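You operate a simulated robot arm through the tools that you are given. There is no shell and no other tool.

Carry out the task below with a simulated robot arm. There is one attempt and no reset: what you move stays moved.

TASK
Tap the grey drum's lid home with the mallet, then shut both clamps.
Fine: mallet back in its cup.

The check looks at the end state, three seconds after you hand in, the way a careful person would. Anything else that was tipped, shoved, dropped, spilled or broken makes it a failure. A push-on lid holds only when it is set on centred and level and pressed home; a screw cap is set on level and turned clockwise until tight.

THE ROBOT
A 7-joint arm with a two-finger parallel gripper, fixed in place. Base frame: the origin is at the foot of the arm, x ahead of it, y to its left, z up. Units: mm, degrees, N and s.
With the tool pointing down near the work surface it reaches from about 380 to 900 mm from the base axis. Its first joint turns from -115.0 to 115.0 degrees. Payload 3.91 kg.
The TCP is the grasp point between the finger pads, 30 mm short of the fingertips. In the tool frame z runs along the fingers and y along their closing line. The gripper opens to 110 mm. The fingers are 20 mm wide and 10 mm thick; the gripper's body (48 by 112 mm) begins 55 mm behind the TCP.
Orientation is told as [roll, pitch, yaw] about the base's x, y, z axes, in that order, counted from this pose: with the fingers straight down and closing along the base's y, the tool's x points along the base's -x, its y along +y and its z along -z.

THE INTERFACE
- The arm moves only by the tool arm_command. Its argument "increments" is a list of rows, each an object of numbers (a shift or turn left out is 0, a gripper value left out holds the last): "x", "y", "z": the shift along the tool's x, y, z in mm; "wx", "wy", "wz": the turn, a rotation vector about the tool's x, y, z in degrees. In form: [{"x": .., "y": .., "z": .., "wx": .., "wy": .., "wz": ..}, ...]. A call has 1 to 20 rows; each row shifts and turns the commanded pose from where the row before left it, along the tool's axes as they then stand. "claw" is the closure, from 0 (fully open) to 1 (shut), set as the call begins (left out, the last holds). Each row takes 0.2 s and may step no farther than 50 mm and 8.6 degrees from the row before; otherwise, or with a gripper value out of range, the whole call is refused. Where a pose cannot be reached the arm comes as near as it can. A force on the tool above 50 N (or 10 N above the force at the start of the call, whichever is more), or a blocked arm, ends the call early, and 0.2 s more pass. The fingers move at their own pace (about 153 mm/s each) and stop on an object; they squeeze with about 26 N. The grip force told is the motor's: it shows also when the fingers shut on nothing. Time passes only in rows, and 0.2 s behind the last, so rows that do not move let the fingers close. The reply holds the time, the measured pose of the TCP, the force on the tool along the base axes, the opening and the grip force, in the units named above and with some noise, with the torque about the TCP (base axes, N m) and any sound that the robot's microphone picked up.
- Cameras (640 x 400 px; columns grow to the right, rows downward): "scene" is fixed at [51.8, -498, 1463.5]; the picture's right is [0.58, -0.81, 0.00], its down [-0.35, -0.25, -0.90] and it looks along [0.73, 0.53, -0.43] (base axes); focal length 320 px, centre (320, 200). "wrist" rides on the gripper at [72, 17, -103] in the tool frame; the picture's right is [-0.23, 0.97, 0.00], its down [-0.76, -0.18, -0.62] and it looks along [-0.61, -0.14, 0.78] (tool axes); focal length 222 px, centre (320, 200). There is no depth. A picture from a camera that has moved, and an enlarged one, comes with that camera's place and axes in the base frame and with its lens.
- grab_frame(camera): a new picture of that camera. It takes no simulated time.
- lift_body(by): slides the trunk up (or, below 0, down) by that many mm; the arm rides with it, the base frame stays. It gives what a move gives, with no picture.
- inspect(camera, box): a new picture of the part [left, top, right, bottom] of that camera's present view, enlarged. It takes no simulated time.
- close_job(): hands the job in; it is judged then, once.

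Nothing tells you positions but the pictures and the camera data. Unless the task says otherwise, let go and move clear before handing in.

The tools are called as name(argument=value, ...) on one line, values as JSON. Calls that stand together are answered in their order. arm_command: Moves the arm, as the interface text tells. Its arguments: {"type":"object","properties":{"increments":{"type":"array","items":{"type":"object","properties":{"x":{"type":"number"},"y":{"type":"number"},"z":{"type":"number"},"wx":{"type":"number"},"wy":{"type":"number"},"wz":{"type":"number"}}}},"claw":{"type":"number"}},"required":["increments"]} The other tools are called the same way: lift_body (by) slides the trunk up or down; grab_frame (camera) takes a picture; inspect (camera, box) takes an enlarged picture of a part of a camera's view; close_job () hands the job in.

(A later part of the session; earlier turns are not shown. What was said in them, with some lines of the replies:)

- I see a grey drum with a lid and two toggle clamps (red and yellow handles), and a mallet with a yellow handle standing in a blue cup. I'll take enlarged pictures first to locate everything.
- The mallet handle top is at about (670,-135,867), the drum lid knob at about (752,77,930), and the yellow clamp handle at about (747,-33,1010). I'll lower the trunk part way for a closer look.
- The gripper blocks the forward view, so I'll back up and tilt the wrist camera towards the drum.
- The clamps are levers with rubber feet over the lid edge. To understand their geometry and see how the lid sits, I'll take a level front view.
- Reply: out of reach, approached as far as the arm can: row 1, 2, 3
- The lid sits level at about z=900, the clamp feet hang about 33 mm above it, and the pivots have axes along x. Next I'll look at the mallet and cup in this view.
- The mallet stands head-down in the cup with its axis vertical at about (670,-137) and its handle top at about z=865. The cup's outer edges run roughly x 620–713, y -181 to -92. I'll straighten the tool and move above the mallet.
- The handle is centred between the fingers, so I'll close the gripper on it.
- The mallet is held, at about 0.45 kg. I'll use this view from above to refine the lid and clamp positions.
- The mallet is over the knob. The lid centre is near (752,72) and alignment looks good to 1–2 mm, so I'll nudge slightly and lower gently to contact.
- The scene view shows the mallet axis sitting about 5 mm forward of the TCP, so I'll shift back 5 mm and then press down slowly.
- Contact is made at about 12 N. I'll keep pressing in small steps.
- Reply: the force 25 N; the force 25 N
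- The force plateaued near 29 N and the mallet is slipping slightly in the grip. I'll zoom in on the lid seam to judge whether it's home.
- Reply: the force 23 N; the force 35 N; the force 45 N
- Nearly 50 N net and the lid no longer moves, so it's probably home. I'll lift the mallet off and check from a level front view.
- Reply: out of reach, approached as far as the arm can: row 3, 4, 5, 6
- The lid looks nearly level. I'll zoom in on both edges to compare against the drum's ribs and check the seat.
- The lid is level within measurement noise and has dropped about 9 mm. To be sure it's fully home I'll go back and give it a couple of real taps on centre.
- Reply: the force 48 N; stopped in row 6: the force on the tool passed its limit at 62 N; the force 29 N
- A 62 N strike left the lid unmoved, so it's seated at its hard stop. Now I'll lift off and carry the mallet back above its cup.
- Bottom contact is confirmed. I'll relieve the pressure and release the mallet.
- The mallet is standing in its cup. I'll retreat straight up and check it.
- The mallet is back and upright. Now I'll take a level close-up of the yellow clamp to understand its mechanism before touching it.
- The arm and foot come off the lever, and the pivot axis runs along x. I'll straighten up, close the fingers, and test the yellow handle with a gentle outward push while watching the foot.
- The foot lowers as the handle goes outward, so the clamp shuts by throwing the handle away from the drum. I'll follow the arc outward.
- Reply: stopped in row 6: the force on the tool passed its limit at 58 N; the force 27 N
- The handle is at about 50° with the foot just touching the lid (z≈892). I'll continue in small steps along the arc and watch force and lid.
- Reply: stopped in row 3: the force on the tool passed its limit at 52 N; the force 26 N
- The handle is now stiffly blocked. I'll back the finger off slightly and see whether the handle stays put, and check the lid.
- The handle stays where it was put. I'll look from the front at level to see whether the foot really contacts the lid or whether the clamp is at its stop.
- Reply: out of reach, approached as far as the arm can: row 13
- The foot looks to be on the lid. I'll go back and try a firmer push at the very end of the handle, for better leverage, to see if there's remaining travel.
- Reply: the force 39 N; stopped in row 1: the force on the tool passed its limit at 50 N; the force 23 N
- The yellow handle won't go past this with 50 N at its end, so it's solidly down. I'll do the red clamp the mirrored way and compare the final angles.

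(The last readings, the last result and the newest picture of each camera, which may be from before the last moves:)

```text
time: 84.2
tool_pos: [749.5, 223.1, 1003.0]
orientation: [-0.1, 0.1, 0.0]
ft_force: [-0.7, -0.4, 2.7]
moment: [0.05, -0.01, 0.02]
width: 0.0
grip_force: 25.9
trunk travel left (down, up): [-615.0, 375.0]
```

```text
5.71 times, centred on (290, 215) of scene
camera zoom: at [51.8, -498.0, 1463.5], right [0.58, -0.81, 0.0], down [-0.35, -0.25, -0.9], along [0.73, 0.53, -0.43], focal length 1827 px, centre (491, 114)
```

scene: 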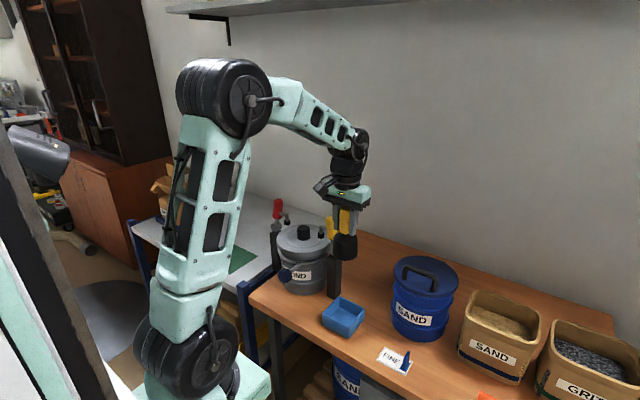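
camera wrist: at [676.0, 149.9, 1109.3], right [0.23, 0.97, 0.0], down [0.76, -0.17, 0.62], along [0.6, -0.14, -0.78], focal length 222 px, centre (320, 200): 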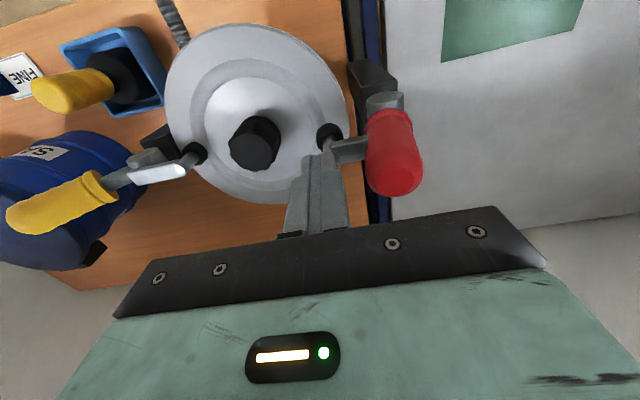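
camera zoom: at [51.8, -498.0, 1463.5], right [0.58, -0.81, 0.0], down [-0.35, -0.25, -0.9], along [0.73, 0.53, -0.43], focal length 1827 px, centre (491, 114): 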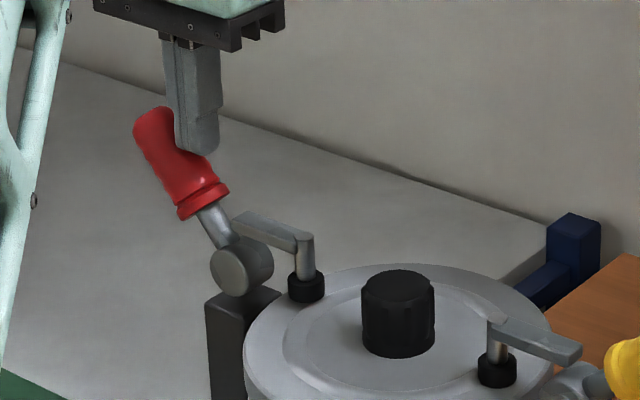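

arm_command(increments=[{"y": 3, "z": 2}, {"y": 3, "z": 2}, {"y": 3, "z": 2}, {"y": 2, "z": 1.5}])

inspect(camera="scene", box=[250, 180, 330, 250])

```text
time: 85.2
tool_pos: [749.9, 231.8, 993.2]
orientation: [-0.3, 0.1, 0.1]
ft_force: [-0.4, -1.5, 5.8]
moment: [-0.02, -0.01, -0.02]
width: 0.1
grip_force: 26.2
trunk travel left (down, up): [-615.0, 375.0]
```

```text
5.71 times, centred on (290, 215) of scene
camera zoom: at [51.8, -498.0, 1463.5], right [0.58, -0.81, 0.0], down [-0.35, -0.25, -0.9], along [0.73, 0.53, -0.43], focal length 1827 px, centre (491, 114)
```

zoom: 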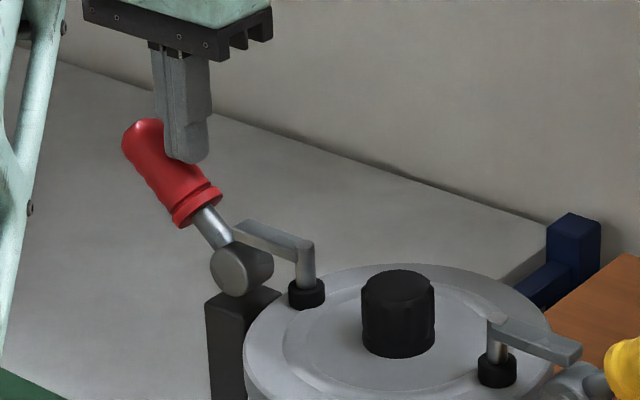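

arm_command(increments=[{"y": 2, "z": 2}, {"y": 2, "z": 2}, {"y": 1.5, "z": 1.7}])

inspect(camera="scene", box=[250, 180, 330, 250])

```text
time: 86.1
tool_pos: [750.1, 231.1, 994.0]
orientation: [-0.4, 0.0, -0.1]
ft_force: [-16.2, -17.8, 18.8]
moment: [-0.33, 0.47, 0.13]
width: 0.0
grip_force: 26.0
trunk travel left (down, up): [-615.0, 375.0]
stopped in row 3: the force on the tool passed its limit at 51 N (the readings are from after the stop); the commanded pose is now the measured one
```

```text
5.71 times, centred on (290, 215) of scene
camera zoom: at [51.8, -498.0, 1463.5], right [0.58, -0.81, 0.0], down [-0.35, -0.25, -0.9], along [0.73, 0.53, -0.43], focal length 1827 px, centre (491, 114)
```

zoom: 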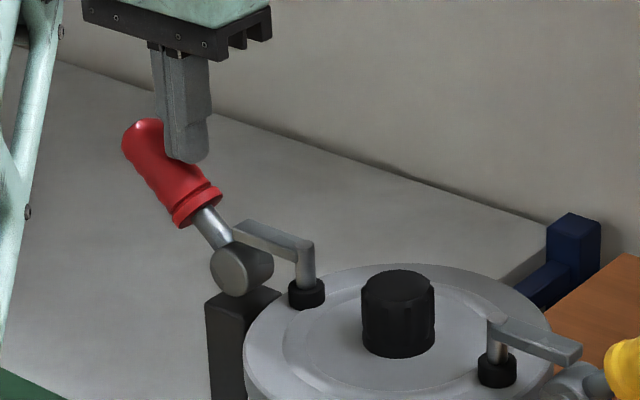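

Both feet now sit at z≈892 on the lid and the handles are symmetric at about 50° outward. I'll give the red handle the same firm push near its end for parity.

arm_command(increments=[{"y": -6.5, "z": -7.7, "wx": -0.4}, {"y": -6.4, "z": -7.6}, {"y": 9.5, "z": -6.8}, {"y": 9.5, "z": -6.8}, {}, {"y": 4.5, "z": 5.4}, {"y": 4.5, "z": 5.4}, {"y": 3.2, "z": 3.8}, {"y": 1.3, "z": 1.5}])

arm_command(increments=[{"y": 1, "z": 1.2}, {"y": 1, "z": 1.2}, {"y": 1, "z": 1.2}])

inspect(camera="scene", box=[250, 180, 330, 250])

```text
time: 88.1
tool_pos: [751.0, 251.0, 1006.6]
orientation: [0.1, -0.4, -0.2]
ft_force: [-4.0, -16.1, 21.5]
moment: [-0.3, 0.14, 0.05]
width: 0.0
grip_force: 26.3
trunk travel left (down, up): [-615.0, 375.0]
```

```text
time: 88.8
tool_pos: [752.6, 251.8, 1008.9]
orientation: [-0.1, -0.5, -0.3]
ft_force: [-13.0, -15.2, 18.6]
moment: [-0.29, 0.44, 0.16]
width: 0.2
grip_force: 25.5
trunk travel left (down, up): [-615.0, 375.0]
stopped in row 3: the force on the tool passed its limit at 52 N (the readings are from after the stop); the commanded pose is now the measured one
```

```text
5.71 times, centred on (290, 215) of scene
camera zoom: at [51.8, -498.0, 1463.5], right [0.58, -0.81, 0.0], down [-0.35, -0.25, -0.9], along [0.73, 0.53, -0.43], focal length 1827 px, centre (491, 114)
```

zoom: 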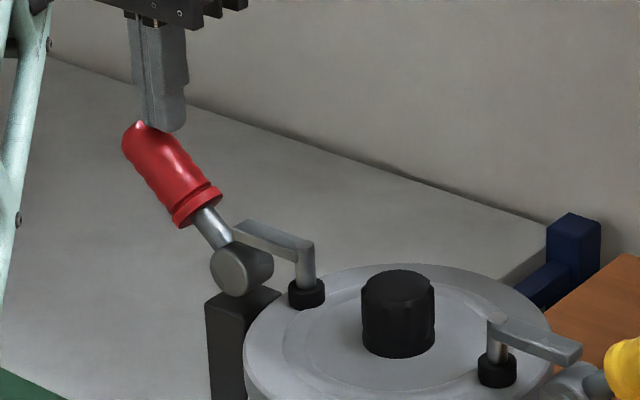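

Both clamps are firmly down. I'll take a near-edge-on look at the foot/lid contact to verify they're bearing on the lid.

arm_command(increments=[{"y": -5, "z": -20, "wy": 0.5, "wz": -0.3}, {"z": -40}, {"x": 45}, {"x": 45}, {"x": 45}, {"x": 45}, {"y": -40}, {"y": -40}, {"y": -37}, {"wy": -8.4}, {"wy": -8.4}, {"wy": -8.4}, {"wy": -8.4}, {"wy": -8.4}, {"wy": -8.4}], claw=1)

arm_command(increments=[{}, {}], claw=0)

```text
time: 92.0
tool_pos: [573.2, 132.3, 1065.4]
orientation: [0.0, -50.3, 0.1]
ft_force: [-0.4, -0.2, 0.1]
moment: [-0.01, -0.01, -0.02]
width: 0.0
grip_force: 26.2
trunk travel left (down, up): [-615.0, 375.0]
```

```text
time: 92.6
tool_pos: [573.7, 131.4, 1065.4]
orientation: [0.1, -50.3, 0.1]
ft_force: [-0.6, -1.1, -0.7]
moment: [-0.01, -0.02, -0.04]
width: 110.1
grip_force: 0.0
trunk travel left (down, up): [-615.0, 375.0]
```

lift_body(by=-165)

grab_frame(camera="wrist")

inspect(camera="wrist", box=[250, 100, 390, 210])

inspect(camera="wrist", box=[330, 140, 380, 190])

```text
time: 94.5
tool_pos: [571.9, 131.0, 900.4]
orientation: [-0.1, -50.2, 0.0]
ft_force: [-0.1, 0.5, -0.2]
moment: [-0.05, 0.02, -0.02]
width: 110.1
grip_force: 0.0
trunk travel left (down, up): [-450.0, 540.0]
```

```text
taken
camera wrist: at [446.6, 148.3, 911.9], right [0.14, 0.97, 0.17], down [0.01, -0.18, 0.98], along [0.99, -0.14, -0.03], focal length 222 px, centre (320, 200)
```

wrist: 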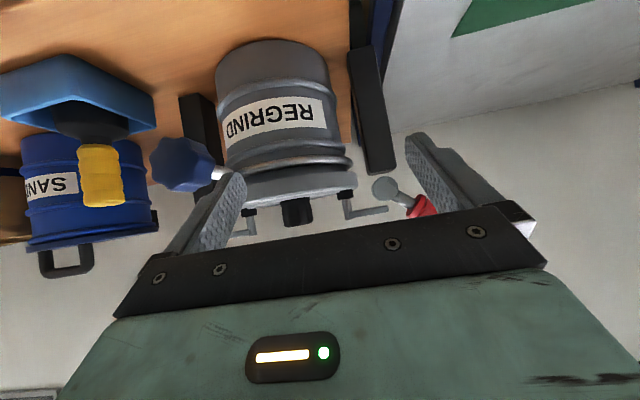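

```text
3.64 times, centred on (320, 155) of wrist
camera zoom: at [446.6, 148.3, 911.9], right [0.14, 0.97, 0.17], down [0.01, -0.18, 0.98], along [0.99, -0.14, -0.03], focal length 808 px, centre (320, 364)
```

zoom: 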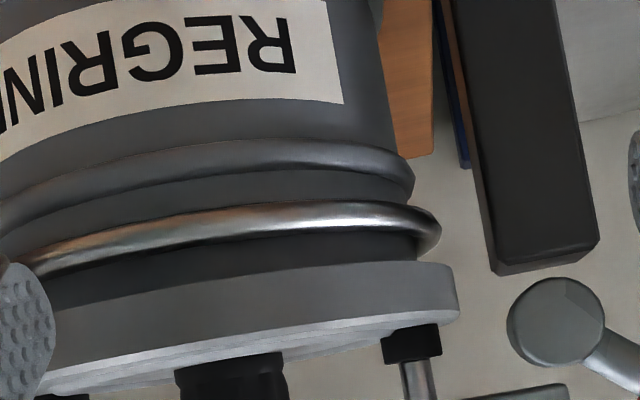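

```text
8.00 times, centred on (355, 165) of wrist
camera zoom: at [446.6, 148.3, 911.9], right [0.14, 0.97, 0.17], down [0.01, -0.18, 0.98], along [0.99, -0.14, -0.03], focal length 1777 px, centre (40, 480)
```

zoom: 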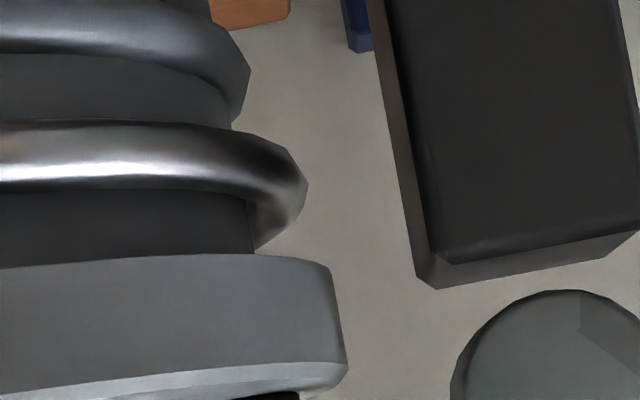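

inspect(camera="wrist", box=[325, 165, 395, 220])

inspect(camera="wrist", box=[225, 175, 325, 240])

```text
7.27 times, centred on (360, 192) of wrist
camera zoom: at [446.6, 148.3, 911.9], right [0.14, 0.97, 0.17], down [0.01, -0.18, 0.98], along [0.99, -0.14, -0.03], focal length 1615 px, centre (29, 254)
```

zoom: 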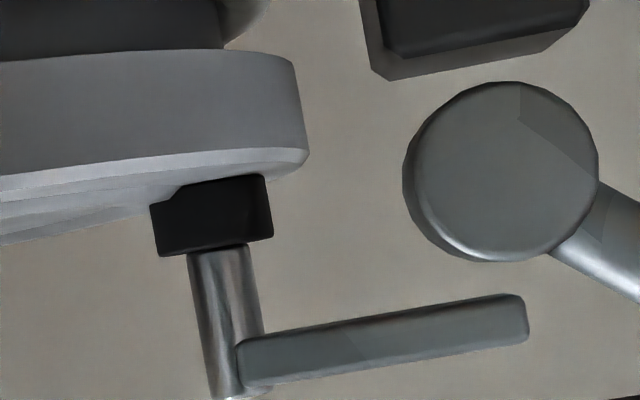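

```text
6.15 times, centred on (275, 208) of wrist
camera zoom: at [446.6, 148.3, 911.9], right [0.14, 0.97, 0.17], down [0.01, -0.18, 0.98], along [0.99, -0.14, -0.03], focal length 1367 px, centre (597, 154)
```

zoom: 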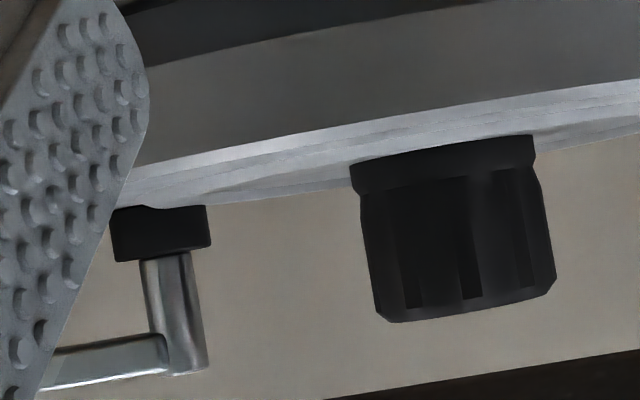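

Both feet bear on the lid, which is level, and both handles are thrown fully outward. I'll raise the arm clear and make a final check of the whole scene.

lift_body(by=250)

arm_command(increments=[{"wy": 8.4}, {"wy": 8.4}, {"wy": 8.4}, {"wy": 8.4}, {"wy": 8.4}, {"wy": 8.2}, {"x": 40}, {}])

grab_frame(camera="scene")

inspect(camera="scene", box=[250, 190, 390, 340])

grab_frame(camera="wrist")

```text
time: 97.0
tool_pos: [572.8, 131.1, 1151.6]
orientation: [-0.1, -50.3, 0.1]
ft_force: [-0.2, -0.8, -0.9]
moment: [-0.02, -0.03, 0.02]
width: 110.1
grip_force: 0.0
trunk travel left (down, up): [-700.0, 290.0]
```

```text
time: 98.8
tool_pos: [534.2, 132.1, 1152.9]
orientation: [0.0, 0.0, 0.1]
ft_force: [-0.7, 0.9, 0.0]
moment: [0.0, 0.02, -0.02]
width: 109.8
grip_force: 0.0
trunk travel left (down, up): [-700.0, 290.0]
```

```text
taken
```

scene: 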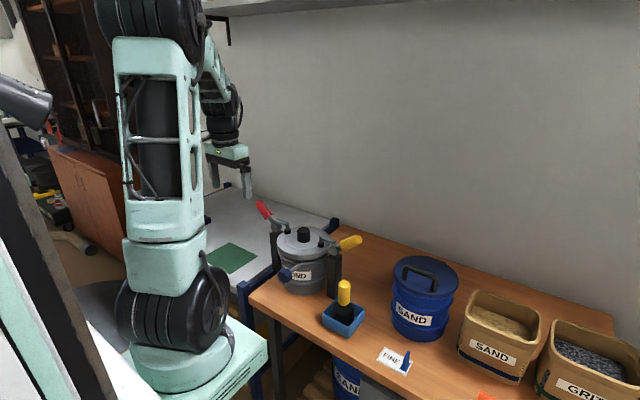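

```text
2.67 times, centred on (320, 265) of scene
camera zoom: at [51.8, -498.0, 1463.5], right [0.58, -0.81, 0.0], down [-0.35, -0.25, -0.9], along [0.73, 0.53, -0.43], focal length 853 px, centre (320, 27)
```

zoom: 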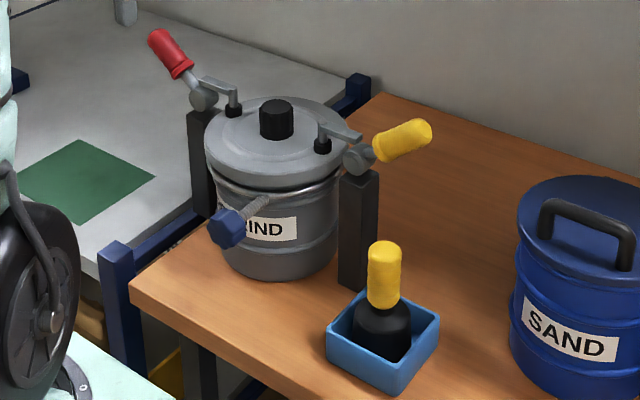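

```text
taken
camera wrist: at [460.3, 148.7, 1256.4], right [0.23, 0.97, 0.0], down [0.76, -0.18, 0.62], along [0.61, -0.14, -0.78], focal length 222 px, centre (320, 200)
```

wrist: 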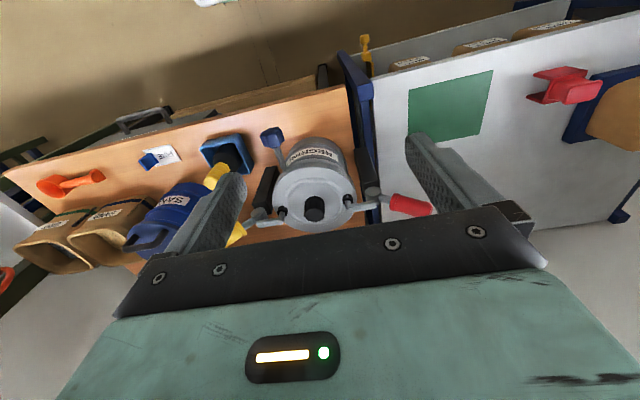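

The lid is tapped down level, both clamp handles are thrown outward with their feet on the lid, and the mallet stands in its cup. Nothing else looks disturbed and the arm is clear with the gripper empty, so I'm handing in.

close_job()

```text
The job is handed in.
```

I tapped the grey drum's lid down, shut both clamps and put the mallet back upright in its cup. The job is handed in; I haven't seen the check's result.

- **Lid:** It dropped about 9 mm under the mallet, then stopped dead. A press of about 52 N and a harder tap that peaked at 62 N moved it no further. It looked level in close-up views.
- **Clamps:** Both handles are thrown outward to about 50° from vertical, with their rubber feet on the lid. Pushing each near its end with about 50 N moved neither any further. I heard no click, so I can't say whether that is the handles' own stop or the feet bottoming on the lid.
- **Everything else:** Nothing else looked moved, and the arm was clear with the gripper empty when I handed in.
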